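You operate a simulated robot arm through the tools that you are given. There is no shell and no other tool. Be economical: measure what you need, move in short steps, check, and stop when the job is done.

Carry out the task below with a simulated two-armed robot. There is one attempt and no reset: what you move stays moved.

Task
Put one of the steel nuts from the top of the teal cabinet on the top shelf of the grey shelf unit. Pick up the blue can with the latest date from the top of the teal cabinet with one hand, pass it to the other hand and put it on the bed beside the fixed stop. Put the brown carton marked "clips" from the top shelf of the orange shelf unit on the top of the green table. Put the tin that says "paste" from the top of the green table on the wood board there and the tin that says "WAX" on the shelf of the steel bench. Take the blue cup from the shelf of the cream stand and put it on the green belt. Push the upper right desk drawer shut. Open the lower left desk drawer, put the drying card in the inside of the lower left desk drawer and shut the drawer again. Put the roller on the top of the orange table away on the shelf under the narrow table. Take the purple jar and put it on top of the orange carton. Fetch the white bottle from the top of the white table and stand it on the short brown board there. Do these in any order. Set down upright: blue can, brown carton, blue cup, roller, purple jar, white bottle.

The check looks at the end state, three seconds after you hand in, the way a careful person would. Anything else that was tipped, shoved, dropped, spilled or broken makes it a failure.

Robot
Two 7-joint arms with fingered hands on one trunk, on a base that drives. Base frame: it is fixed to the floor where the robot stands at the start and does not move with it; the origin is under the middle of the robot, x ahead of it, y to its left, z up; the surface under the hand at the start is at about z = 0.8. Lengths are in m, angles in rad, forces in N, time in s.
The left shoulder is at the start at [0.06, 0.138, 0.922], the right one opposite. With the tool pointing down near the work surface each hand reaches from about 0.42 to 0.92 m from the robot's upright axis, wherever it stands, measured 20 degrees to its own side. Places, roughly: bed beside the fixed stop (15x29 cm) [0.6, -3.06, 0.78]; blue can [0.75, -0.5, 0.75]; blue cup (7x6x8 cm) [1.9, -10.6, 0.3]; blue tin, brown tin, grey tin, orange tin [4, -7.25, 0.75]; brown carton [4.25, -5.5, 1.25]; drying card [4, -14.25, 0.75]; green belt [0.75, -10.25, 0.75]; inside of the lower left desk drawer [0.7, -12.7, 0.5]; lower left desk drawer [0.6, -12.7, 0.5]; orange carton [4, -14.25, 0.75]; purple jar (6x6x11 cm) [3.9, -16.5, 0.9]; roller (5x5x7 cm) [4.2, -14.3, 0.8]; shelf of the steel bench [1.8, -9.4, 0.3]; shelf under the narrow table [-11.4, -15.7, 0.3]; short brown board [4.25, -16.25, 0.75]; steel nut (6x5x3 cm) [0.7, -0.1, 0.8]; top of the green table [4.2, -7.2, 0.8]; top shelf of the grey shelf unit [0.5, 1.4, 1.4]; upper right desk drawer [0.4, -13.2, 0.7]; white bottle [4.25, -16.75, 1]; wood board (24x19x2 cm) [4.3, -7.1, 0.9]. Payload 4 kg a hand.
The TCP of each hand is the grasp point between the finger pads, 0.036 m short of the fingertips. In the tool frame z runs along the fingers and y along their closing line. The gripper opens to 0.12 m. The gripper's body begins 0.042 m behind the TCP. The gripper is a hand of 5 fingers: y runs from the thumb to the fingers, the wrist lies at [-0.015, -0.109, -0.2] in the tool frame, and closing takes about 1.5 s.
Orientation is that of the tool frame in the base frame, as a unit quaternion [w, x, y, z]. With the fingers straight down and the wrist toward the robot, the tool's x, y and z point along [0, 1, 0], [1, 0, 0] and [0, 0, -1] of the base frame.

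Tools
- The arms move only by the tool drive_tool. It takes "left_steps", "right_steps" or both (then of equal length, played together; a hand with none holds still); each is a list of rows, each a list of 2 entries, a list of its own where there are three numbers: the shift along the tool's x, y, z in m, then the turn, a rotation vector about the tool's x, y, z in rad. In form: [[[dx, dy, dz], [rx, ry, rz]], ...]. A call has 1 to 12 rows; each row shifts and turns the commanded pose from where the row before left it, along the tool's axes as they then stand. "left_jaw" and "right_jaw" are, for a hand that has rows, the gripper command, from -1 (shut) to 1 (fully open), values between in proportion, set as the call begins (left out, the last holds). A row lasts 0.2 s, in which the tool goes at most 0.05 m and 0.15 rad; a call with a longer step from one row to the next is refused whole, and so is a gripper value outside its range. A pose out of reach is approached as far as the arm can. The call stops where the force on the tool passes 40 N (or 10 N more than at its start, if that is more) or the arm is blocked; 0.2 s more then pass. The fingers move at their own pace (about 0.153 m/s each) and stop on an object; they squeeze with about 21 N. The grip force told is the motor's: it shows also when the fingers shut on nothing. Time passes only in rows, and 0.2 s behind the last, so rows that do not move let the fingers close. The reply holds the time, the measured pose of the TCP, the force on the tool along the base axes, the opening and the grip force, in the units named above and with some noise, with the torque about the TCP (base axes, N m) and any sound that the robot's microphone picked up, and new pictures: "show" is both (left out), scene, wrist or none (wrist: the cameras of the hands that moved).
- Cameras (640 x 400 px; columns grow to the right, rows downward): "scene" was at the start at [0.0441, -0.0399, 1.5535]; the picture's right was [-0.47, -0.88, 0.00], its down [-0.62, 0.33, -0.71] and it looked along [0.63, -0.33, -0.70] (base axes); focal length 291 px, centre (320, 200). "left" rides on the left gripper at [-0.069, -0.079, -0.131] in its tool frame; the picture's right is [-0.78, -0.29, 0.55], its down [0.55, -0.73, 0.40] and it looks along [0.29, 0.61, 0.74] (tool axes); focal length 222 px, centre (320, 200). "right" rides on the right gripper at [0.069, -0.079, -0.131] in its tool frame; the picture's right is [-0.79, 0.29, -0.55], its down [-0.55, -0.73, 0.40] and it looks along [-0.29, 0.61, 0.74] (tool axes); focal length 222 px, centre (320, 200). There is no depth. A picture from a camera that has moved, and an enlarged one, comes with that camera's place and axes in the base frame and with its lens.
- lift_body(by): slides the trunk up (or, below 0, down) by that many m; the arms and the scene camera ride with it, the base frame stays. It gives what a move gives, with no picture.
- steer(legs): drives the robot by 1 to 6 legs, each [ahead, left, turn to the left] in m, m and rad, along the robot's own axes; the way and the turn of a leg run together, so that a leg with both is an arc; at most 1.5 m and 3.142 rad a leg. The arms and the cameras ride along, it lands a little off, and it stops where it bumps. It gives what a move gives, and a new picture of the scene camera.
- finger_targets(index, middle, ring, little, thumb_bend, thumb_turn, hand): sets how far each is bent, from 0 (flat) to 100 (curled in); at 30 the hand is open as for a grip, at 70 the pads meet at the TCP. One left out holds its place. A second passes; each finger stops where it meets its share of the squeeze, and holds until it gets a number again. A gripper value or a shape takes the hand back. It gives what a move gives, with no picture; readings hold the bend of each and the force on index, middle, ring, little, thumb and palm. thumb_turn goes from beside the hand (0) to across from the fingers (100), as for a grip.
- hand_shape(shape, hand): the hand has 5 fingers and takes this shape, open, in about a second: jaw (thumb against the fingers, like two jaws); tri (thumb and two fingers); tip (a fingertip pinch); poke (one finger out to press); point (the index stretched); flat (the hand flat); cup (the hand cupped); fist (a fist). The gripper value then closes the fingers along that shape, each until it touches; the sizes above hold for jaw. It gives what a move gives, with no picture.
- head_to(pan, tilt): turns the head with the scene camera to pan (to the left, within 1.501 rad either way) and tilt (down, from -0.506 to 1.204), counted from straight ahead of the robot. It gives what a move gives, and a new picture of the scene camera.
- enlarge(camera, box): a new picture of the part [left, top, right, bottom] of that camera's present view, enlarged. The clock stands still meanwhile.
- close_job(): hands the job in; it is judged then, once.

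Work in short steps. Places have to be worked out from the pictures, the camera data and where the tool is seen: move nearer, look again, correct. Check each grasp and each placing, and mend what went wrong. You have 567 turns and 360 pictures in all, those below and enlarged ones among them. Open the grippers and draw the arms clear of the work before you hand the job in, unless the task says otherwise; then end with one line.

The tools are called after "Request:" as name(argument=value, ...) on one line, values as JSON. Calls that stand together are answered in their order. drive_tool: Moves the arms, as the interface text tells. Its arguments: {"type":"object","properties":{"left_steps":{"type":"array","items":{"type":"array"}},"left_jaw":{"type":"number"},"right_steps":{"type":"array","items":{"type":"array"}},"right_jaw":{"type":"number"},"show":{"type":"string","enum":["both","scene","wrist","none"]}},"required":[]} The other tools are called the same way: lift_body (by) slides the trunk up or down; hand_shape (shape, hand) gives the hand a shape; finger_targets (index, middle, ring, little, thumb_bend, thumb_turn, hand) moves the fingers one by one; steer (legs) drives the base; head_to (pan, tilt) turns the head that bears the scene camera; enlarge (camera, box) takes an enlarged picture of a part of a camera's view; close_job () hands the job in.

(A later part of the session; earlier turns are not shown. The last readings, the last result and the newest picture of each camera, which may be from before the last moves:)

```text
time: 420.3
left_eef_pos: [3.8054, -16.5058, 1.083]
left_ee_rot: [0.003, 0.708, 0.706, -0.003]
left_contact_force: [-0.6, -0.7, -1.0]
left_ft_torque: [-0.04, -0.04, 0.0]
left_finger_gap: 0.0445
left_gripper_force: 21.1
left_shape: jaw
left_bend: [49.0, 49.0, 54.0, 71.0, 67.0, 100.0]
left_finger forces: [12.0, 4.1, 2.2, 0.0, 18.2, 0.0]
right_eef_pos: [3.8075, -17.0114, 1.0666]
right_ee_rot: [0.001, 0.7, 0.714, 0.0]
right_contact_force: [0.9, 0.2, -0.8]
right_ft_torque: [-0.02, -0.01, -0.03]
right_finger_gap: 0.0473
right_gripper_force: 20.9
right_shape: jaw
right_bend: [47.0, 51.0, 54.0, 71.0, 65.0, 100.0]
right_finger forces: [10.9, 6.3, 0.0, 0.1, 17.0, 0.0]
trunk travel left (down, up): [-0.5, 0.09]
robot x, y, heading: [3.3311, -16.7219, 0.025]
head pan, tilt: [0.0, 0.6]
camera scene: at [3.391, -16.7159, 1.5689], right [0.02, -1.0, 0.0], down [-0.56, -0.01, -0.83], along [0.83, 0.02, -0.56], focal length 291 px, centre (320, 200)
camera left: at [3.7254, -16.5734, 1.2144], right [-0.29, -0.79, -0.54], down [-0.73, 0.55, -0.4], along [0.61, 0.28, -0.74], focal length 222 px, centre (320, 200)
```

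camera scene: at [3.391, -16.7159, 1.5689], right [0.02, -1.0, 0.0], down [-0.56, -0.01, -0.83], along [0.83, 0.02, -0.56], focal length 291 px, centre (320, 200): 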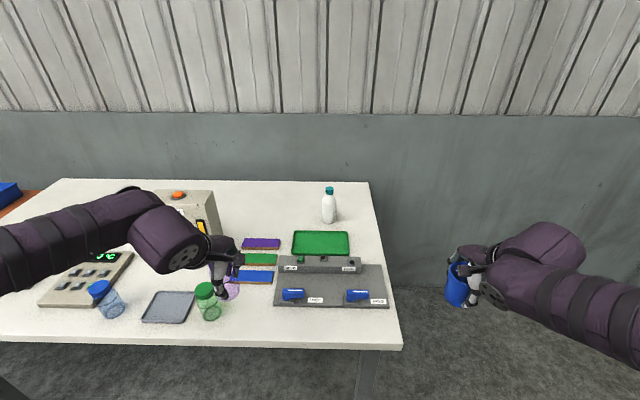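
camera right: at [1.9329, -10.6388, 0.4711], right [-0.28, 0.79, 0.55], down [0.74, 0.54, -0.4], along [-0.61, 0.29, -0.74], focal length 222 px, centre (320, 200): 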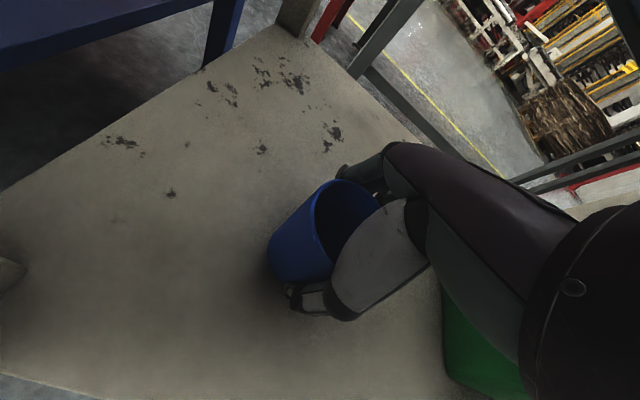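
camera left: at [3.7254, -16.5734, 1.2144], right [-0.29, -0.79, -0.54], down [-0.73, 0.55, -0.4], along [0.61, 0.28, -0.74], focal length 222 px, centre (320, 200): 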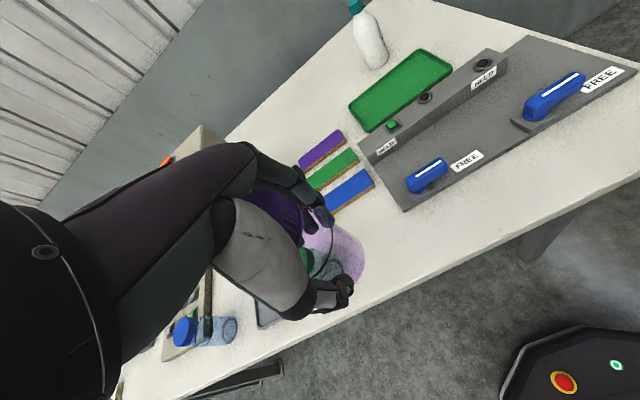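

Jar held (bottom ≈6 cm below TCP). Drive back to the orange table.

Request:
steer(legs=[[-0.35, 0, -0.025], [0, 1.1, 0], [0, 1.05, 0]])

Request:
steer(legs=[[0.28, 0, 0]])

Request:
head_to(pan=0.15, tilt=0.75)

```text
time: 432.9
left_eef_pos: [3.4721, -14.3656, 1.082]
left_ee_rot: [0.003, 0.719, 0.695, -0.002]
left_contact_force: [-0.2, 0.0, -0.7]
left_ft_torque: [-0.02, 0.01, 0.02]
left_finger_gap: 0.0443
left_gripper_force: 21.0
left_shape: jaw
left_bend: [49.0, 49.0, 54.0, 71.0, 67.0, 100.0]
left_finger forces: [12.0, 4.1, 2.1, 0.1, 18.2, 0.0]
right_eef_pos: [3.4577, -14.8711, 1.0649]
right_ee_rot: [0.0, 0.711, 0.703, 0.0]
right_contact_force: [0.1, -0.4, -0.6]
right_ft_torque: [-0.01, 0.05, 0.01]
right_finger_gap: 0.0473
right_gripper_force: 20.8
right_shape: jaw
right_bend: [47.0, 51.0, 54.0, 71.0, 65.0, 100.0]
right_finger forces: [10.8, 6.3, 0.1, 0.0, 17.0, 0.0]
trunk travel left (down, up): [-0.5, 0.09]
robot x, y, heading: [2.9925, -14.5603, -0.007]
head pan, tilt: [0.0, 0.6]
camera scene: at [3.0519, -14.5614, 1.5688], right [-0.01, -1.0, 0.0], down [-0.56, 0.0, -0.82], along [0.82, -0.01, -0.57], focal length 291 px, centre (320, 200)
```

scene: 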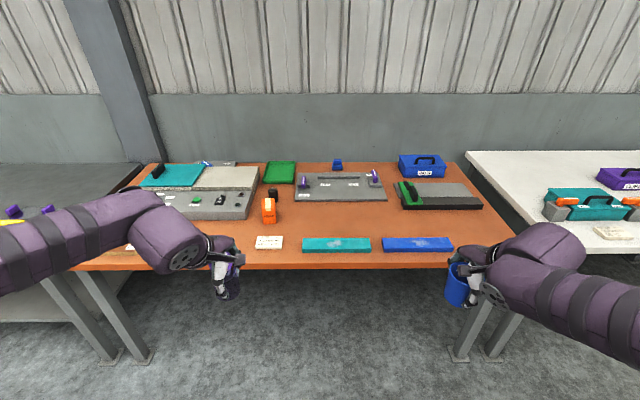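

```text
time: 434.8
left_eef_pos: [3.7527, -14.3691, 1.0811]
left_ee_rot: [0.003, 0.72, 0.694, -0.003]
left_contact_force: [1.1, -0.7, -0.5]
left_ft_torque: [0.02, -0.01, -0.01]
left_finger_gap: 0.0448
left_gripper_force: 20.9
left_shape: jaw
left_bend: [49.0, 49.0, 54.0, 71.0, 67.0, 100.0]
left_finger forces: [11.9, 4.1, 2.2, 0.0, 18.3, 0.0]
right_eef_pos: [3.7368, -14.8743, 1.0658]
right_ee_rot: [-0.001, 0.713, 0.701, 0.0]
right_contact_force: [0.1, -0.4, -1.1]
right_ft_torque: [-0.03, -0.01, 0.0]
right_finger_gap: 0.0472
right_gripper_force: 21.2
right_shape: jaw
right_bend: [47.0, 51.0, 54.0, 71.0, 65.0, 100.0]
right_finger forces: [10.8, 6.4, 0.1, 0.0, 17.1, 0.0]
trunk travel left (down, up): [-0.5, 0.09]
robot x, y, heading: [3.2706, -14.5611, -0.006]
head pan, tilt: [0.0, 0.6]
camera scene: at [3.332, -14.5647, 1.5688], right [-0.01, -1.0, 0.0], down [-0.57, 0.01, -0.82], along [0.82, -0.01, -0.57], focal length 291 px, centre (320, 200)
```

scene: 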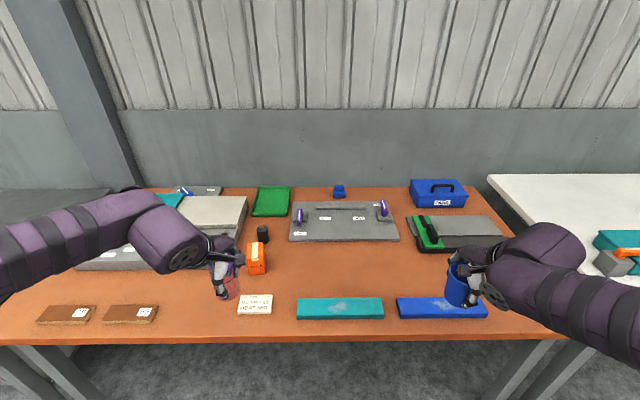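

```text
time: 435.5
left_eef_pos: [3.7508, -14.3696, 1.0828]
left_ee_rot: [0.003, 0.721, 0.693, -0.002]
left_contact_force: [0.7, 0.2, -0.9]
left_ft_torque: [0.01, 0.03, -0.01]
left_finger_gap: 0.0446
left_gripper_force: 21.0
left_shape: jaw
left_bend: [49.0, 49.0, 54.0, 71.0, 67.0, 100.0]
left_finger forces: [12.0, 4.1, 2.2, 0.1, 18.2, 0.0]
right_eef_pos: [3.7356, -14.8739, 1.0674]
right_ee_rot: [0.0, 0.713, 0.701, 0.001]
right_contact_force: [-1.2, -0.5, -0.4]
right_ft_torque: [0.0, 0.01, -0.02]
right_finger_gap: 0.0477
right_gripper_force: 20.9
right_shape: jaw
right_bend: [47.0, 51.0, 54.0, 71.0, 65.0, 100.0]
right_finger forces: [10.9, 6.2, 0.0, 0.1, 17.0, 0.0]
trunk travel left (down, up): [-0.5, 0.09]
robot x, y, heading: [3.2676, -14.5604, -0.013]
head pan, tilt: [0.15, 0.75]
camera scene: at [3.3245, -14.5522, 1.556], right [0.14, -0.99, 0.0], down [-0.68, -0.09, -0.73], along [0.72, 0.1, -0.68], focal length 291 px, centre (320, 200)
```

scene: 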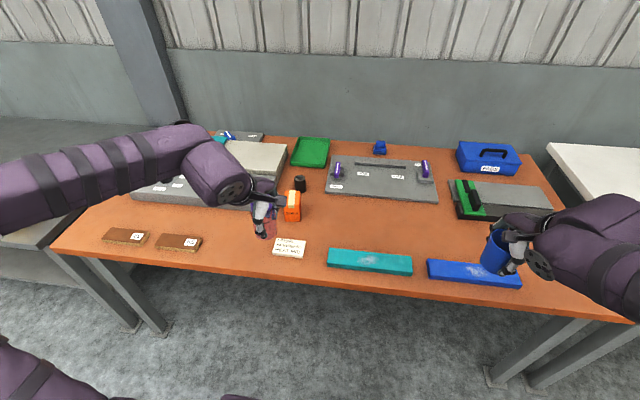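

Request:
enlarge(camera="left", box=[200, 60, 640, 335])

Request:
enlarge(camera="scene", box=[240, 160, 336, 260])

```text
1.45 times, centred on (420, 198) of left
camera zoom: at [3.6694, -14.4342, 1.2144], right [-0.32, -0.78, -0.54], down [-0.71, 0.57, -0.4], along [0.62, 0.26, -0.74], focal length 323 px, centre (174, 204)
```

zoom: 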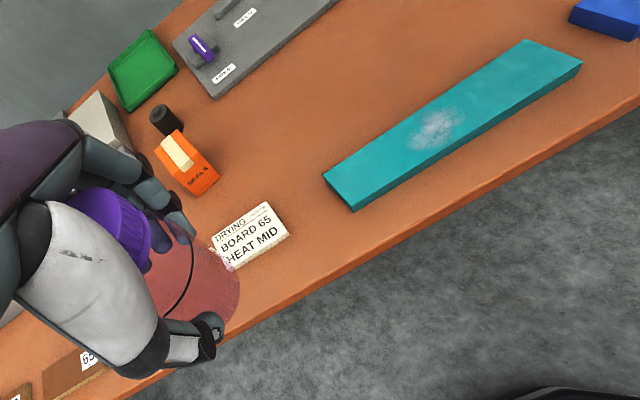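

```text
4.00 times, centred on (288, 210) of scene
camera zoom: at [3.3245, -14.5522, 1.556], right [0.14, -0.99, 0.0], down [-0.68, -0.09, -0.73], along [0.72, 0.1, -0.68], focal length 1164 px, centre (448, 160)
```

zoom: 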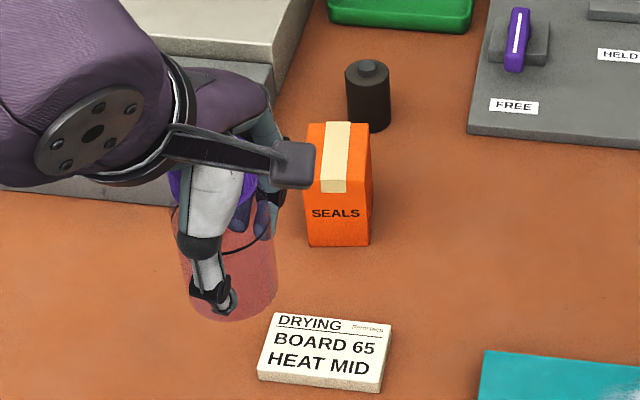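

Triangulated: carton top center (4.055,-14.355), top z≈0.862, ~5×7 cm; table ≈0.79. Move the jar above it.

Request:
drive_tool(left_steps=[[[0.0038, 0.0433, 0], [0, 0, 0]], [[0.0038, 0.0433, 0], [0, 0, 0]], [[0.0038, 0.0433, 0], [0, 0, 0]], [[0.0038, 0.0433, 0], [0, 0, 0]], [[0.0038, 0.0433, 0], [0, 0, 0]], [[0.0038, 0.0433, 0.01], [0, 0, 0]], [[0.0038, 0.0433, 0.02], [0, 0, 0]]], show="both")

Request:
enlarge(camera="scene", box=[240, 140, 360, 215])

```text
time: 437.1
left_eef_pos: [4.0574, -14.3572, 1.0509]
left_ee_rot: [0.003, 0.721, 0.693, -0.002]
left_contact_force: [-0.1, 0.7, -0.7]
left_ft_torque: [-0.03, 0.06, 0.01]
left_finger_gap: 0.0444
left_gripper_force: 21.4
left_shape: jaw
left_bend: [49.0, 49.0, 54.0, 71.0, 67.0, 100.0]
left_finger forces: [12.1, 4.2, 2.4, 0.0, 18.3, 0.0]
right_eef_pos: [3.737, -14.8752, 1.0653]
right_ee_rot: [-0.001, 0.712, 0.702, -0.001]
right_contact_force: [-0.3, 0.4, -1.2]
right_ft_torque: [-0.03, 0.03, 0.04]
right_finger_gap: 0.0474
right_gripper_force: 21.1
right_shape: jaw
right_bend: [47.0, 51.0, 54.0, 71.0, 65.0, 100.0]
right_finger forces: [10.9, 6.4, 0.0, 0.1, 17.1, 0.0]
trunk travel left (down, up): [-0.5, 0.09]
robot x, y, heading: [3.2695, -14.5609, -0.01]
head pan, tilt: [0.15, 0.75]
camera scene: at [3.3259, -14.5524, 1.5559], right [0.14, -0.99, 0.0], down [-0.68, -0.09, -0.73], along [0.72, 0.1, -0.68], focal length 291 px, centre (320, 200)
camera left: at [3.9755, -14.4224, 1.1819], right [-0.32, -0.78, -0.54], down [-0.71, 0.58, -0.4], along [0.62, 0.26, -0.74], focal length 222 px, centre (320, 200)
```

scene: 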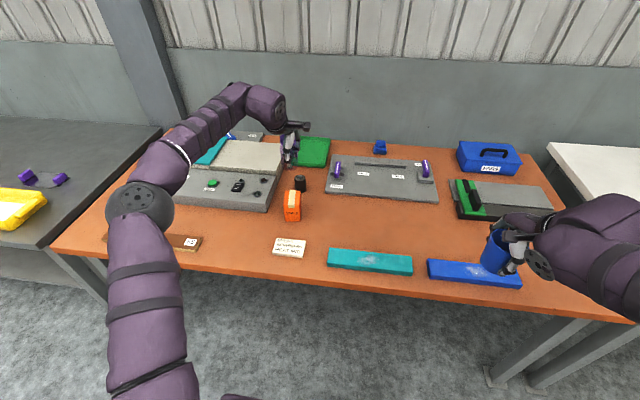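
left: 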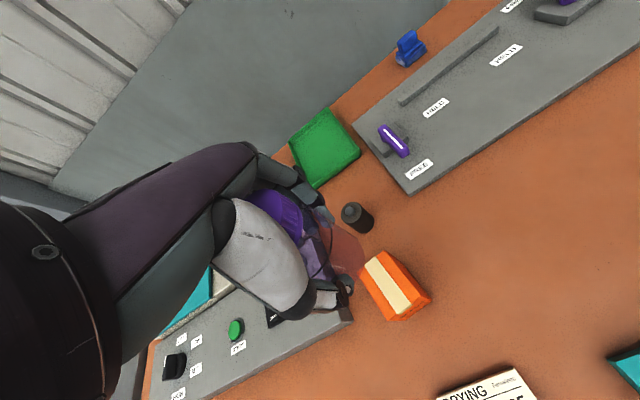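

```text
5.33 times, centred on (300, 178) of scene
camera zoom: at [3.3259, -14.5524, 1.5559], right [0.14, -0.99, 0.0], down [-0.68, -0.09, -0.73], along [0.72, 0.1, -0.68], focal length 1552 px, centre (427, 320)
```

zoom: 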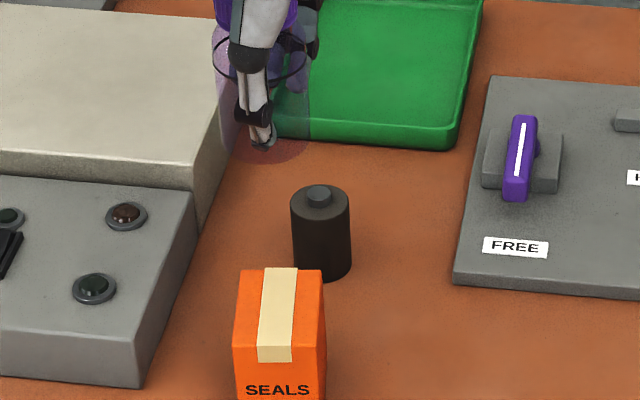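

Carton confirmed at (4.053,-14.351). Fine-correct and lower the jar toward its top.

Request:
drive_tool(left_steps=[[[0.006, -0.0046, 0.03], [0, 0, 0]], [[0, 0, 0.04], [0, 0, 0]], [[0, 0, 0.03], [0, 0, 0]], [[0, 0, 0.015], [0, 0, 0]]], show="both")

Request:
enlarge(camera="scene", box=[240, 150, 352, 220])

```text
time: 438.1
left_eef_pos: [4.0515, -14.349, 0.9366]
left_ee_rot: [0.003, 0.72, 0.694, -0.002]
left_contact_force: [0.2, -0.1, 0.3]
left_ft_torque: [0.01, 0.03, 0.01]
left_finger_gap: 0.0445
left_gripper_force: 21.2
left_shape: jaw
left_bend: [49.0, 49.0, 54.0, 71.0, 67.0, 100.0]
left_finger forces: [11.9, 4.2, 2.4, 0.0, 18.0, 0.1]
right_eef_pos: [3.736, -14.8741, 1.0666]
right_ee_rot: [0.0, 0.713, 0.701, 0.001]
right_contact_force: [0.3, -0.1, -0.8]
right_ft_torque: [0.01, 0.0, 0.01]
right_finger_gap: 0.0473
right_gripper_force: 20.6
right_shape: jaw
right_bend: [47.0, 51.0, 54.0, 71.0, 65.0, 100.0]
right_finger forces: [10.9, 6.3, 0.1, 0.1, 17.0, 0.1]
trunk travel left (down, up): [-0.5, 0.09]
robot x, y, heading: [3.2673, -14.5621, -0.008]
head pan, tilt: [0.15, 0.75]
camera scene: at [3.3246, -14.5522, 1.556], right [0.14, -0.99, 0.0], down [-0.68, -0.09, -0.73], along [0.72, 0.1, -0.68], focal length 291 px, centre (320, 200)
camera left: at [3.9695, -14.4143, 1.0678], right [-0.32, -0.78, -0.54], down [-0.71, 0.58, -0.4], along [0.62, 0.26, -0.74], focal length 222 px, centre (320, 200)
```

scene: 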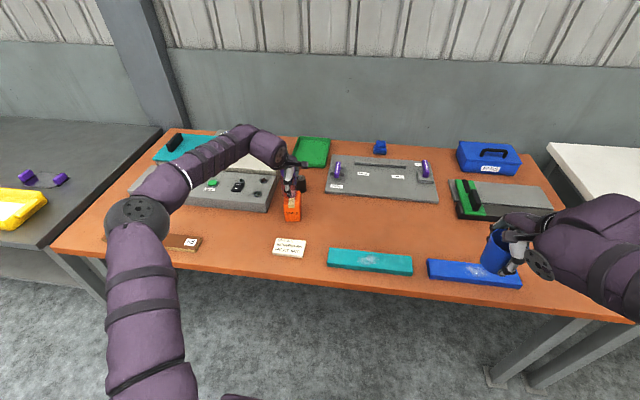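
left: 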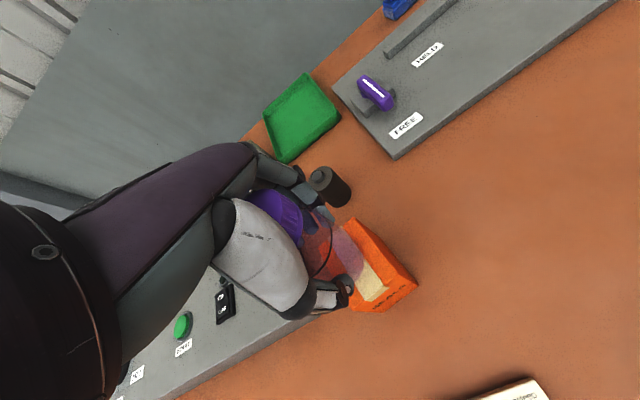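

```text
5.71 times, centred on (296, 185) of scene
camera zoom: at [3.3246, -14.5522, 1.556], right [0.14, -0.99, 0.0], down [-0.68, -0.09, -0.73], along [0.72, 0.1, -0.68], focal length 1663 px, centre (457, 286)
```

zoom: 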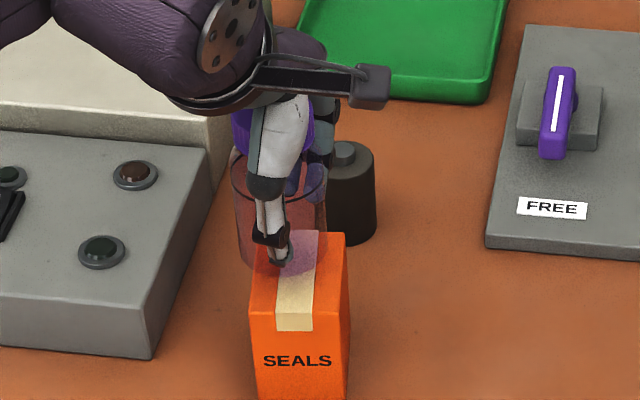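

Jar is ~1 cm left of center; shift right 1 cm, then lower to contact.

Request:
drive_tool(left_steps=[[[-0.01, -0.003, 0], [0, 0, 0]], [[0, 0, 0.006], [0, 0, 0]], [[0, 0, 0.004], [0, 0, 0]], [[0, 0, 0.003], [0, 0, 0]]], show="wrist")

Request:
enlarge(camera="scene", box=[240, 150, 352, 220])

```text
time: 439.1
left_eef_pos: [4.0479, -14.3601, 0.9248]
left_ee_rot: [0.003, 0.721, 0.693, -0.002]
left_contact_force: [0.1, -0.3, -0.5]
left_ft_torque: [-0.02, -0.01, 0.0]
left_finger_gap: 0.0442
left_gripper_force: 21.1
left_shape: jaw
left_bend: [49.0, 49.0, 54.0, 71.0, 67.0, 100.0]
left_finger forces: [11.9, 4.2, 2.5, 0.1, 18.0, 0.0]
right_eef_pos: [3.7353, -14.8738, 1.0663]
right_ee_rot: [0.0, 0.713, 0.702, 0.0]
right_contact_force: [-0.4, 0.0, -0.2]
right_ft_torque: [-0.03, -0.02, 0.0]
right_finger_gap: 0.0475
right_gripper_force: 20.5
right_shape: jaw
right_bend: [47.0, 51.0, 54.0, 71.0, 65.0, 100.0]
right_finger forces: [10.8, 6.3, 0.1, 0.0, 16.9, 0.0]
trunk travel left (down, up): [-0.5, 0.09]
robot x, y, heading: [3.271, -14.5613, -0.009]
head pan, tilt: [0.15, 0.75]
camera left: at [3.9663, -14.424, 1.0565], right [-0.32, -0.78, -0.54], down [-0.71, 0.57, -0.4], along [0.62, 0.26, -0.74], focal length 222 px, centre (320, 200)
```

left: 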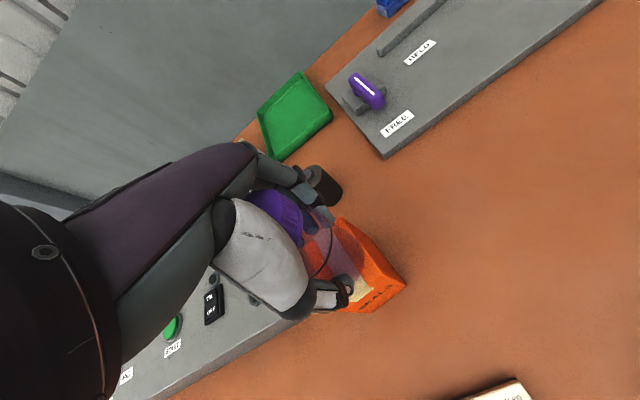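

```text
5.71 times, centred on (296, 185) of scene
camera zoom: at [3.3246, -14.5522, 1.5559], right [0.14, -0.99, 0.0], down [-0.68, -0.09, -0.73], along [0.72, 0.1, -0.68], focal length 1663 px, centre (457, 286)
```

zoom: 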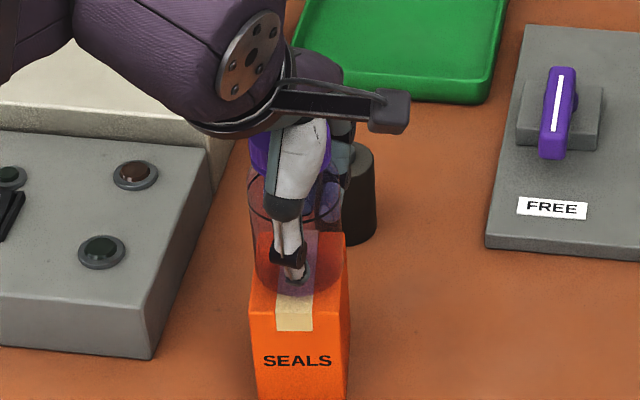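

Now centered. Lower in 3 mm steps to contact.

Request:
drive_tool(left_steps=[[[0, 0, 0.003], [0, 0, 0]], [[0, 0, 0.003], [0, 0, 0]], [[0, 0, 0.003], [0, 0, 0]]], show="none")

```text
time: 439.9
left_eef_pos: [4.0492, -14.36, 0.9181]
left_ee_rot: [0.005, 0.72, 0.694, 0.0]
left_contact_force: [-1.0, 0.7, 9.2]
left_ft_torque: [0.03, -0.06, -0.04]
left_finger_gap: 0.0445
left_gripper_force: 20.6
left_shape: jaw
left_bend: [49.0, 49.0, 54.0, 71.0, 67.0, 100.0]
left_finger forces: [12.1, 4.4, 2.7, 0.1, 19.3, 0.0]
right_eef_pos: [3.7354, -14.8751, 1.0677]
right_ee_rot: [0.0, 0.713, 0.701, 0.0]
right_contact_force: [1.3, 0.6, -0.7]
right_ft_torque: [-0.02, 0.0, 0.0]
right_finger_gap: 0.0474
right_gripper_force: 20.6
right_shape: jaw
right_bend: [47.0, 51.0, 54.0, 71.0, 65.0, 100.0]
right_finger forces: [10.9, 6.4, 0.0, 0.0, 16.9, 0.0]
trunk travel left (down, up): [-0.5, 0.09]
robot x, y, heading: [3.2703, -14.5584, -0.007]
head pan, tilt: [0.15, 0.75]
```

Contact at 9 N. Open the hand.

Request:
drive_tool(left_steps=[[[0, 0, 0], [0, 0, 0]], [[0, 0, 0], [0, 0, 0]], [[0, 0, 0], [0, 0, 0]], [[0, 0, 0], [0, 0, 0]]], left_jaw=1, show="wrist")

Request:
drive_tool(left_steps=[[[0, 0, -0.03], [0, 0, 0]], [[0, 0, -0.04], [0, 0, 0]], [[0, 0, -0.04], [0, 0, 0]], [[0, 0, -0.04], [0, 0, 0]], [[0, -0.04, 0], [0, 0, 0]], [[0, -0.04, 0], [0, 0, 0]], [[0, -0.04, 0], [0, 0, 0]]], show="both")

```text
time: 440.9
left_eef_pos: [4.0479, -14.3587, 0.9161]
left_ee_rot: [0.003, 0.72, 0.694, -0.001]
left_contact_force: [0.0, 0.7, 0.2]
left_ft_torque: [0.01, -0.03, -0.03]
left_finger_gap: 0.1194
left_gripper_force: 0.0
left_shape: jaw
left_bend: [30.0, 30.0, 30.0, 30.0, 30.0, 97.0]
left_finger forces: [0.0, 0.0, 0.0, 0.1, 0.0, 0.1]
right_eef_pos: [3.736, -14.8749, 1.065]
right_ee_rot: [0.0, 0.712, 0.702, 0.0]
right_contact_force: [-0.4, 0.0, -1.0]
right_ft_torque: [-0.01, -0.02, -0.01]
right_finger_gap: 0.0475
right_gripper_force: 20.9
right_shape: jaw
right_bend: [47.0, 51.0, 54.0, 71.0, 65.0, 100.0]
right_finger forces: [10.7, 6.2, 0.0, 0.1, 17.1, 0.0]
trunk travel left (down, up): [-0.5, 0.09]
robot x, y, heading: [3.27, -14.5578, -0.012]
head pan, tilt: [0.15, 0.75]
camera left: at [3.9662, -14.4238, 1.0476], right [-0.32, -0.78, -0.54], down [-0.71, 0.57, -0.4], along [0.62, 0.26, -0.74], focal length 222 px, centre (320, 200)
```

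left: 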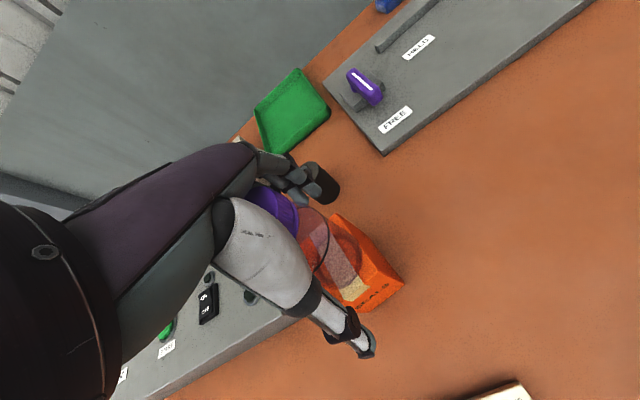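

```text
time: 442.5
left_eef_pos: [3.9248, -14.3551, 1.0665]
left_ee_rot: [0.003, 0.721, 0.693, -0.002]
left_contact_force: [-0.3, 0.6, -0.8]
left_ft_torque: [0.0, -0.04, 0.0]
left_finger_gap: 0.1196
left_gripper_force: 0.0
left_shape: jaw
left_bend: [30.0, 30.0, 30.0, 30.0, 30.0, 97.0]
left_finger forces: [0.0, 0.0, 0.0, 0.0, 0.0, 0.0]
right_eef_pos: [3.7353, -14.875, 1.0661]
right_ee_rot: [0.0, 0.713, 0.701, 0.0]
right_contact_force: [0.2, 0.1, -0.1]
right_ft_torque: [-0.03, -0.02, 0.0]
right_finger_gap: 0.0473
right_gripper_force: 21.2
right_shape: jaw
right_bend: [47.0, 51.0, 54.0, 71.0, 65.0, 100.0]
right_finger forces: [10.8, 6.3, 0.1, 0.1, 17.0, 0.1]
trunk travel left (down, up): [-0.5, 0.09]
robot x, y, heading: [3.2729, -14.5635, -0.01]
head pan, tilt: [0.15, 0.75]
camera scene: at [3.3234, -14.5521, 1.556], right [0.14, -0.99, 0.0], down [-0.68, -0.09, -0.73], along [0.72, 0.1, -0.68], focal length 291 px, centre (320, 200)
camera left: at [3.8439, -14.4192, 1.1966], right [-0.32, -0.78, -0.54], down [-0.71, 0.58, -0.4], along [0.62, 0.26, -0.74], focal length 222 px, centre (320, 200)
```

scene: 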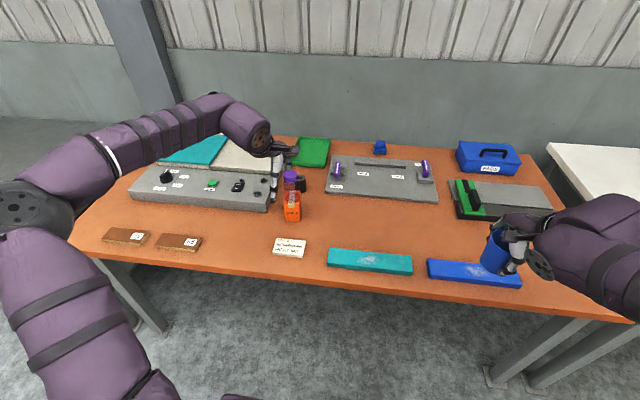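
left: 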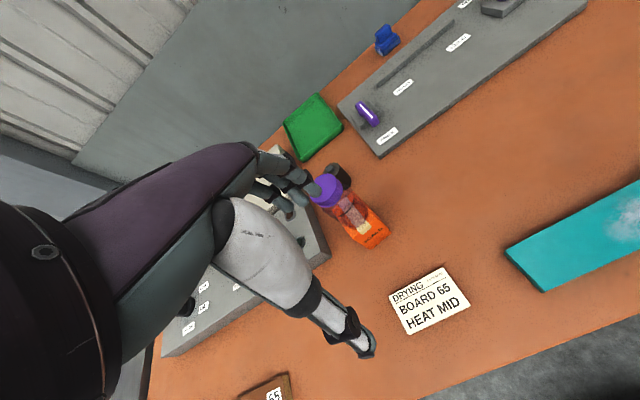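

Jar stands on the orange carton. Next: look at the brown board on the white table from its left side.

Request:
steer(legs=[[-0.35, 0, 0.01], [0, -1.3, 0]])

Request:
head_to(pan=-0.15, tilt=0.6)

```text
time: 451.0
left_eef_pos: [3.5775, -15.6454, 1.0645]
left_ee_rot: [0.003, 0.712, 0.703, -0.002]
left_contact_force: [0.5, -0.4, 0.0]
left_ft_torque: [-0.01, 0.0, 0.03]
left_finger_gap: 0.1199
left_gripper_force: 0.0
left_shape: jaw
left_bend: [30.0, 30.0, 30.0, 30.0, 30.0, 97.0]
left_finger forces: [0.0, 0.0, 0.1, 0.0, 0.0, 0.1]
right_eef_pos: [3.4005, -16.1714, 1.0661]
right_ee_rot: [0.0, 0.703, 0.711, 0.0]
right_contact_force: [0.3, -0.1, -0.8]
right_ft_torque: [-0.04, -0.01, 0.01]
right_finger_gap: 0.0474
right_gripper_force: 20.9
right_shape: jaw
right_bend: [47.0, 51.0, 54.0, 71.0, 65.0, 100.0]
right_finger forces: [10.8, 6.3, 0.0, 0.0, 17.0, 0.0]
trunk travel left (down, up): [-0.5, 0.09]
robot x, y, heading: [2.9273, -15.8675, 0.013]
head pan, tilt: [0.15, 0.75]
camera scene: at [2.9813, -15.8592, 1.5559], right [0.16, -0.99, 0.0], down [-0.67, -0.11, -0.73], along [0.72, 0.12, -0.68], focal length 291 px, centre (320, 200)
```

scene: 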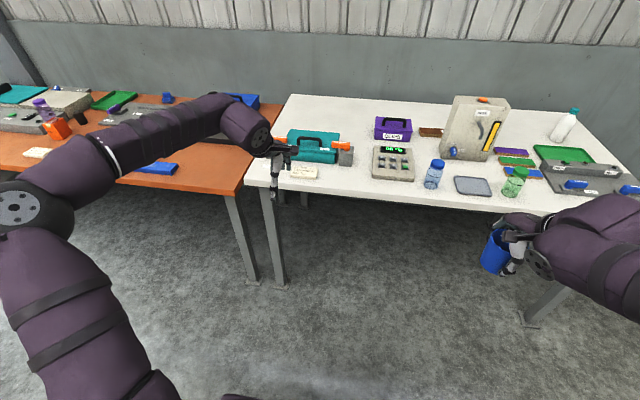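

```text
time: 451.8
left_eef_pos: [3.5784, -15.6451, 1.0655]
left_ee_rot: [0.003, 0.712, 0.702, -0.001]
left_contact_force: [-0.2, -0.2, -0.4]
left_ft_torque: [0.01, 0.04, 0.03]
left_finger_gap: 0.1201
left_gripper_force: 0.0
left_shape: jaw
left_bend: [30.0, 30.0, 30.0, 30.0, 30.0, 97.0]
left_finger forces: [0.1, 0.0, 0.0, 0.0, 0.1, 0.0]
right_eef_pos: [3.4002, -16.1713, 1.0661]
right_ee_rot: [0.0, 0.704, 0.71, 0.0]
right_contact_force: [-0.5, 1.1, -0.3]
right_ft_torque: [-0.02, -0.01, 0.0]
right_finger_gap: 0.0473
right_gripper_force: 20.7
right_shape: jaw
right_bend: [47.0, 51.0, 54.0, 71.0, 65.0, 100.0]
right_finger forces: [10.8, 6.3, 0.0, 0.1, 17.0, 0.0]
trunk travel left (down, up): [-0.5, 0.09]
robot x, y, heading: [2.9256, -15.8692, 0.013]
head pan, tilt: [-0.15, 0.6]
camera scene: at [2.9871, -15.8843, 1.5688], right [-0.13, -0.99, 0.0], down [-0.56, 0.08, -0.82], along [0.82, -0.11, -0.57], focal length 291 px, centre (320, 200)
```

scene: 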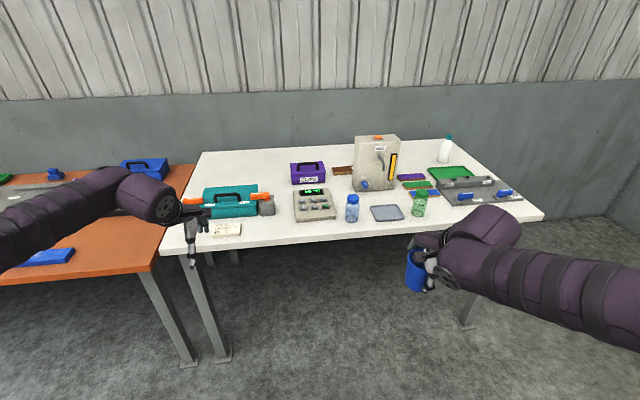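

Request:
enlarge(camera="scene", box=[280, 125, 470, 220])

```text
3.37 times, centred on (375, 172) of scene
camera zoom: at [2.9871, -15.8843, 1.5688], right [-0.13, -0.99, 0.0], down [-0.56, 0.08, -0.82], along [0.82, -0.11, -0.57], focal length 980 px, centre (135, 293)
```

zoom: 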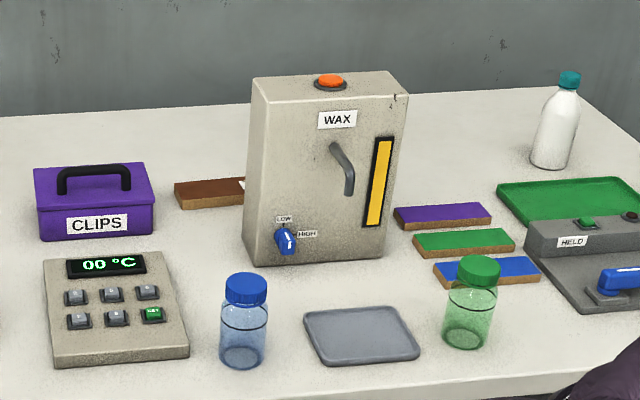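

The brown board lies just behind-left of the WAX machine at about (4.245,-16.17), spanning y≈-16.12…-16.23. I'll use a yawed hand (wrist to the left) to avoid the machine. Yaw and raise the left hand, then drive to the bottle.

Request:
drive_tool(left_steps=[[[0, 0, -0.02], [0, 0, 0.14]], [[0, 0, -0.02], [0, 0, 0.14]], [[0, 0, -0.02], [0, 0, 0.14]], [[0, 0, -0.02], [0, 0, 0.14]], [[0, 0, -0.02], [0, 0, 0.14]], [[0, 0, -0.02], [0, 0, 0.14]], [[0, 0, -0.02], [0, 0, 0.14]]], show="none")

Request:
steer(legs=[[0, -1.02, 0], [0.3, 0, -0.01]])

Request:
head_to(pan=0.15, tilt=0.6)

```text
time: 453.4
left_eef_pos: [3.5725, -15.6455, 1.0972]
left_ee_rot: [-0.005, 0.822, 0.57, 0.001]
left_contact_force: [1.0, 0.8, 0.8]
left_ft_torque: [-0.01, -0.06, 0.01]
left_finger_gap: 0.1199
left_gripper_force: 0.1
left_shape: jaw
left_bend: [30.0, 30.0, 30.0, 30.0, 30.0, 97.0]
left_finger forces: [0.1, 0.0, 0.1, 0.1, 0.0, 0.1]
left hand out of reach, approached as far as the arm can: row 3, 4, 5, 6, 7
right_eef_pos: [3.401, -16.1705, 1.0657]
right_ee_rot: [0.0, 0.703, 0.711, 0.0]
right_contact_force: [-0.9, -0.8, -0.6]
right_ft_torque: [0.01, 0.05, -0.03]
right_finger_gap: 0.0474
right_gripper_force: 21.0
right_shape: jaw
right_bend: [47.0, 51.0, 54.0, 71.0, 65.0, 100.0]
right_finger forces: [10.9, 6.4, 0.0, 0.1, 17.1, 0.0]
trunk travel left (down, up): [-0.5, 0.09]
robot x, y, heading: [2.9286, -15.8689, 0.016]
head pan, tilt: [-0.15, 0.6]
```

```text
time: 460.4
left_eef_pos: [3.891, -16.6823, 1.0966]
left_ee_rot: [-0.006, 0.822, 0.569, 0.002]
left_contact_force: [-0.5, 0.7, -0.4]
left_ft_torque: [0.02, 0.06, -0.01]
left_finger_gap: 0.1197
left_gripper_force: 0.0
left_shape: jaw
left_bend: [30.0, 30.0, 30.0, 30.0, 30.0, 97.0]
left_finger forces: [0.1, 0.0, 0.1, 0.1, 0.1, 0.1]
right_eef_pos: [3.7178, -17.2065, 1.065]
right_ee_rot: [-0.001, 0.705, 0.709, -0.001]
right_contact_force: [0.3, 0.2, -0.9]
right_ft_torque: [0.02, 0.03, 0.01]
right_finger_gap: 0.0475
right_gripper_force: 21.1
right_shape: jaw
right_bend: [47.0, 51.0, 54.0, 71.0, 65.0, 100.0]
right_finger forces: [10.9, 6.4, 0.0, 0.0, 17.0, 0.0]
trunk travel left (down, up): [-0.5, 0.09]
robot x, y, heading: [3.2459, -16.9037, 0.01]
head pan, tilt: [-0.15, 0.6]
camera scene: at [3.3049, -16.9194, 1.5688], right [-0.14, -0.99, 0.0], down [-0.56, 0.08, -0.82], along [0.82, -0.11, -0.57], focal length 291 px, centre (320, 200)
```

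scene: 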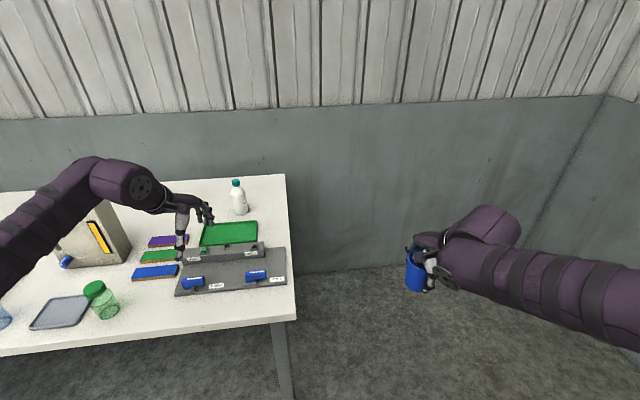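

```text
time: 461.2
left_eef_pos: [3.8902, -16.6821, 1.0973]
left_ee_rot: [-0.006, 0.822, 0.57, 0.001]
left_contact_force: [0.6, 0.5, 0.2]
left_ft_torque: [-0.01, 0.0, -0.02]
left_finger_gap: 0.1198
left_gripper_force: 0.0
left_shape: jaw
left_bend: [30.0, 30.0, 30.0, 30.0, 30.0, 97.0]
left_finger forces: [0.1, 0.0, 0.1, 0.0, 0.0, 0.1]
right_eef_pos: [3.7171, -17.2061, 1.0667]
right_ee_rot: [0.0, 0.704, 0.71, -0.001]
right_contact_force: [-0.3, -0.3, 0.3]
right_ft_torque: [0.0, 0.0, 0.03]
right_finger_gap: 0.0477
right_gripper_force: 20.9
right_shape: jaw
right_bend: [47.0, 51.0, 54.0, 71.0, 65.0, 100.0]
right_finger forces: [10.8, 6.4, 0.0, 0.0, 17.0, 0.0]
trunk travel left (down, up): [-0.5, 0.09]
robot x, y, heading: [3.2438, -16.9048, 0.008]
head pan, tilt: [0.15, 0.6]
camera scene: at [3.3035, -16.8931, 1.5688], right [0.16, -0.99, 0.0], down [-0.56, -0.09, -0.82], along [0.81, 0.13, -0.57], focal length 291 px, centre (320, 200)
```

scene: 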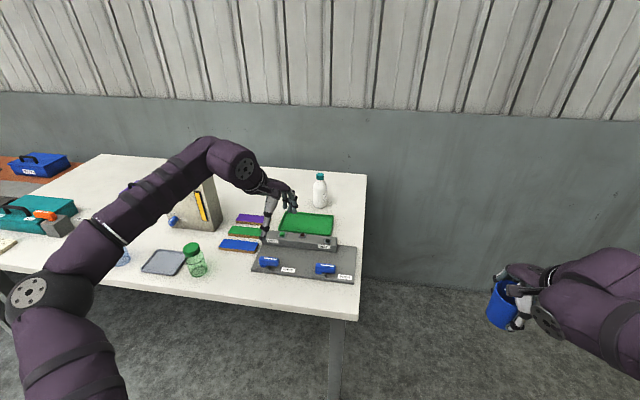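

Arm yaw is limited to ~-20° here; fine for picking. Zoom on bottle to get shape.

Request:
enlarge(camera="scene", box=[260, 160, 372, 230])

Request:
enlarge(camera="left", box=[0, 0, 640, 400])

```text
5.71 times, centred on (316, 195) of scene
camera zoom: at [3.3035, -16.8931, 1.5688], right [0.16, -0.99, 0.0], down [-0.56, -0.09, -0.82], along [0.81, 0.13, -0.57], focal length 1663 px, centre (343, 229)
```

zoom: 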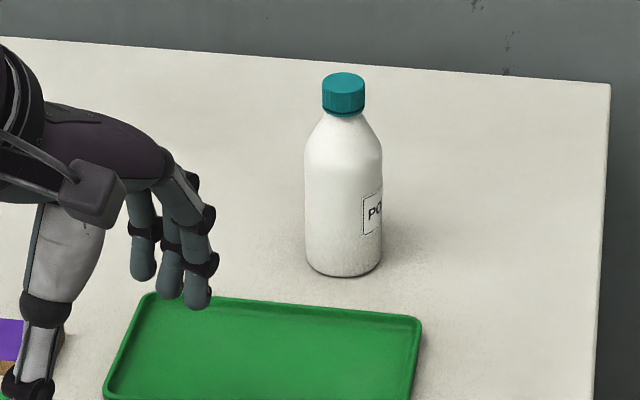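

```text
1.00 times, centred on (320, 200) of left (not enlarged: the box is as wide or as high as the picture)
camera zoom: at [3.7917, -16.7202, 1.2276], right [-0.55, -0.63, -0.55], down [-0.5, 0.78, -0.39], along [0.67, 0.06, -0.74], focal length 222 px, centre (320, 200)
```

zoom: 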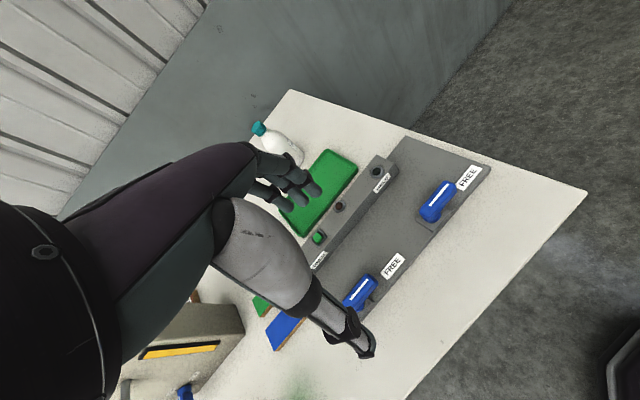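

Bottle ≈5.6 cm wide, ~14.5 cm tall at (4.295,-16.73). Drive 0.2 m closer and re-measure with the wrist camera.

Request:
steer(legs=[[0.2, 0, 0]])

Request:
drive_tool(left_steps=[[[0.015, 0.035, 0], [0, 0, 0]], [[0.015, 0.035, 0], [0, 0, 0]], [[0.01, 0.035, 0], [0, 0, 0]]], show="wrist")

```text
time: 462.8
left_eef_pos: [4.0914, -16.6775, 1.0968]
left_ee_rot: [-0.006, 0.822, 0.57, 0.001]
left_contact_force: [-0.1, 0.4, 0.6]
left_ft_torque: [0.02, 0.02, 0.0]
left_finger_gap: 0.1196
left_gripper_force: 0.0
left_shape: jaw
left_bend: [30.0, 30.0, 30.0, 30.0, 30.0, 97.0]
left_finger forces: [0.0, 0.0, 0.1, 0.0, 0.0, 0.1]
right_eef_pos: [3.9216, -17.2035, 1.0656]
right_ee_rot: [-0.001, 0.703, 0.711, -0.001]
right_contact_force: [0.5, -0.2, -0.4]
right_ft_torque: [0.0, 0.03, -0.03]
right_finger_gap: 0.0473
right_gripper_force: 21.1
right_shape: jaw
right_bend: [47.0, 51.0, 54.0, 71.0, 65.0, 100.0]
right_finger forces: [10.7, 6.3, 0.0, 0.1, 17.0, 0.1]
trunk travel left (down, up): [-0.5, 0.09]
robot x, y, heading: [3.4472, -16.9074, 0.014]
head pan, tilt: [0.15, 0.6]
camera scene: at [3.5069, -16.89, 1.5687], right [0.16, -0.99, 0.0], down [-0.56, -0.09, -0.82], along [0.81, 0.14, -0.57], focal length 291 px, centre (320, 200)
```

scene: 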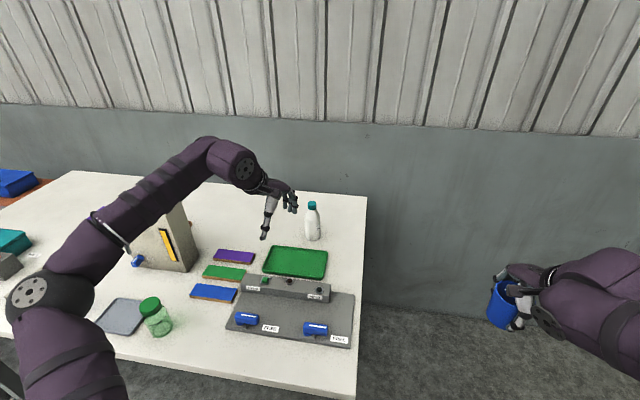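

```text
time: 463.6
left_eef_pos: [4.125, -16.6978, 1.0792]
left_ee_rot: [-0.005, 0.822, 0.57, 0.001]
left_contact_force: [0.3, 0.5, 0.3]
left_ft_torque: [0.02, 0.02, 0.04]
left_finger_gap: 0.1198
left_gripper_force: 0.2
left_shape: jaw
left_bend: [30.0, 30.0, 30.0, 30.0, 30.0, 97.0]
left_finger forces: [0.0, 0.0, 0.1, 0.1, 0.1, 0.1]
left hand out of reach, approached as far as the arm can: row 1, 2, 3
right_eef_pos: [3.9204, -17.2042, 1.0657]
right_ee_rot: [0.0, 0.703, 0.711, 0.001]
right_contact_force: [-0.1, 0.8, -0.2]
right_ft_torque: [0.02, 0.01, 0.0]
right_finger_gap: 0.0474
right_gripper_force: 21.0
right_shape: jaw
right_bend: [47.0, 51.0, 54.0, 71.0, 65.0, 100.0]
right_finger forces: [10.8, 6.2, 0.0, 0.0, 17.0, 0.1]
trunk travel left (down, up): [-0.5, 0.09]
robot x, y, heading: [3.4461, -16.8995, 0.01]
head pan, tilt: [0.15, 0.6]
camera left: at [4.0272, -16.7365, 1.2098], right [-0.55, -0.63, -0.55], down [-0.5, 0.78, -0.39], along [0.67, 0.06, -0.74], focal length 222 px, centre (320, 200)
```

left: 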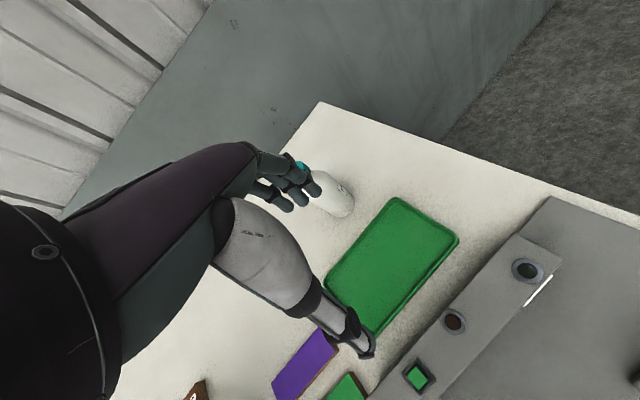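

The commanded yaw is beyond the joint limit, so I undo it (back to straight) before continuing.

Request:
drive_tool(left_steps=[[[0, 0, 0], [0, 0, -0.14]], [[0, 0, 0], [0, 0, -0.14]], [[0, 0, 0], [0, 0, -0.14]], [[0, 0, 0], [0, 0, -0.14]], [[0, 0, 0], [0, 0, -0.14]], [[0, 0, 0], [0, 0, -0.14]], [[0, 0, 0], [0, 0, -0.14]]], show="wrist")

```text
time: 465.2
left_eef_pos: [4.1261, -16.6973, 1.0812]
left_ee_rot: [-0.004, 0.454, 0.891, 0.005]
left_contact_force: [0.2, 0.1, 0.2]
left_ft_torque: [-0.01, -0.02, 0.01]
left_finger_gap: 0.1201
left_gripper_force: 0.1
left_shape: jaw
left_bend: [30.0, 30.0, 30.0, 30.0, 30.0, 97.0]
left_finger forces: [0.0, 0.0, 0.0, 0.0, 0.0, 0.1]
right_eef_pos: [3.9201, -17.2028, 1.0661]
right_ee_rot: [0.0, 0.703, 0.711, 0.0]
right_contact_force: [0.7, 0.0, -1.3]
right_ft_torque: [0.01, 0.0, 0.02]
right_finger_gap: 0.0473
right_gripper_force: 20.8
right_shape: jaw
right_bend: [47.0, 51.0, 54.0, 71.0, 65.0, 100.0]
right_finger forces: [10.8, 6.4, 0.0, 0.0, 16.9, 0.1]
trunk travel left (down, up): [-0.5, 0.09]
robot x, y, heading: [3.4466, -16.9034, 0.013]
head pan, tilt: [0.15, 0.6]
camera left: at [4.1026, -16.8007, 1.2103], right [0.22, -0.8, -0.56], down [-0.92, 0.02, -0.39], along [0.33, 0.6, -0.73], focal length 222 px, centre (320, 200)
```

left: 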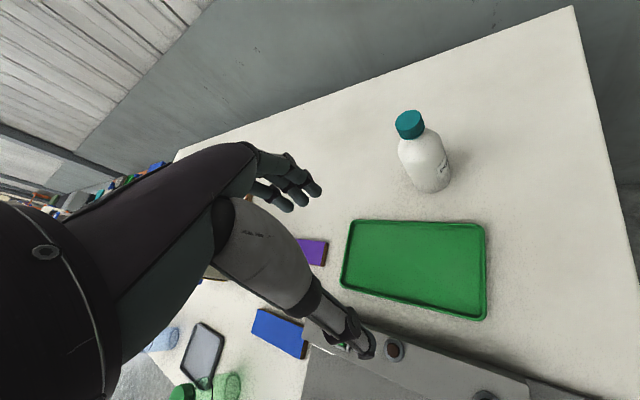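

Straighten the hand (yaw back 0.6 rad) and move toward the bottle at (4.30,-16.73).

Request:
drive_tool(left_steps=[[[0, 0, 0], [0, 0, 0.15]], [[0, 0, 0], [0, 0, 0.15]], [[0, 0, 0], [0, 0, 0.15]], [[0, 0, 0], [0, 0, 0.15]]], show="none")

Request:
drive_tool(left_steps=[[[-0.008, 0.04, 0], [0, 0, 0]], [[-0.008, 0.04, 0], [0, 0, 0]], [[-0.008, 0.04, 0], [0, 0, 0]], [[-0.008, 0.04, 0], [0, 0, 0]]], show="wrist")

```text
time: 466.2
left_eef_pos: [4.1257, -16.6976, 1.0803]
left_ee_rot: [-0.006, 0.699, 0.715, 0.003]
left_contact_force: [0.5, -0.1, 0.1]
left_ft_torque: [0.01, 0.0, -0.03]
left_finger_gap: 0.1199
left_gripper_force: 0.0
left_shape: jaw
left_bend: [30.0, 30.0, 30.0, 30.0, 30.0, 97.0]
left_finger forces: [0.0, 0.1, 0.0, 0.1, 0.0, 0.1]
right_eef_pos: [3.9205, -17.2025, 1.0654]
right_ee_rot: [0.0, 0.703, 0.711, 0.0]
right_contact_force: [1.0, 0.4, -0.1]
right_ft_torque: [0.03, 0.0, -0.02]
right_finger_gap: 0.0474
right_gripper_force: 20.4
right_shape: jaw
right_bend: [47.0, 51.0, 54.0, 71.0, 65.0, 100.0]
right_finger forces: [10.9, 6.4, 0.0, 0.0, 17.0, 0.0]
trunk travel left (down, up): [-0.5, 0.09]
robot x, y, heading: [3.4444, -16.9035, 0.023]
head pan, tilt: [0.15, 0.6]
```

```text
time: 467.2
left_eef_pos: [4.2822, -16.7264, 1.0784]
left_ee_rot: [-0.004, 0.7, 0.714, 0.006]
left_contact_force: [-0.1, -0.1, 0.4]
left_ft_torque: [-0.03, 0.01, 0.0]
left_finger_gap: 0.1199
left_gripper_force: 0.0
left_shape: jaw
left_bend: [30.0, 30.0, 30.0, 30.0, 30.0, 97.0]
left_finger forces: [0.1, 0.0, 0.0, 0.0, 0.1, 0.0]
left hand out of reach, approached as far as the arm can: row 4
right_eef_pos: [3.9208, -17.2047, 1.0647]
right_ee_rot: [-0.001, 0.704, 0.711, 0.0]
right_contact_force: [0.1, -0.4, -0.8]
right_ft_torque: [-0.01, -0.03, 0.01]
right_finger_gap: 0.0478
right_gripper_force: 21.0
right_shape: jaw
right_bend: [47.0, 51.0, 54.0, 71.0, 65.0, 100.0]
right_finger forces: [10.8, 6.4, 0.0, 0.0, 17.1, 0.0]
trunk travel left (down, up): [-0.5, 0.09]
robot x, y, heading: [3.4484, -16.9024, 0.014]
head pan, tilt: [0.15, 0.6]
camera left: at [4.204, -16.7998, 1.2085], right [-0.28, -0.78, -0.56], down [-0.75, 0.54, -0.39], along [0.61, 0.31, -0.73], focal length 222 px, centre (320, 200)
```

left: 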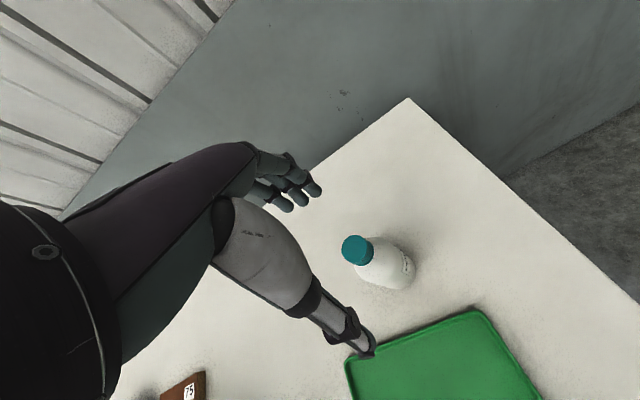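

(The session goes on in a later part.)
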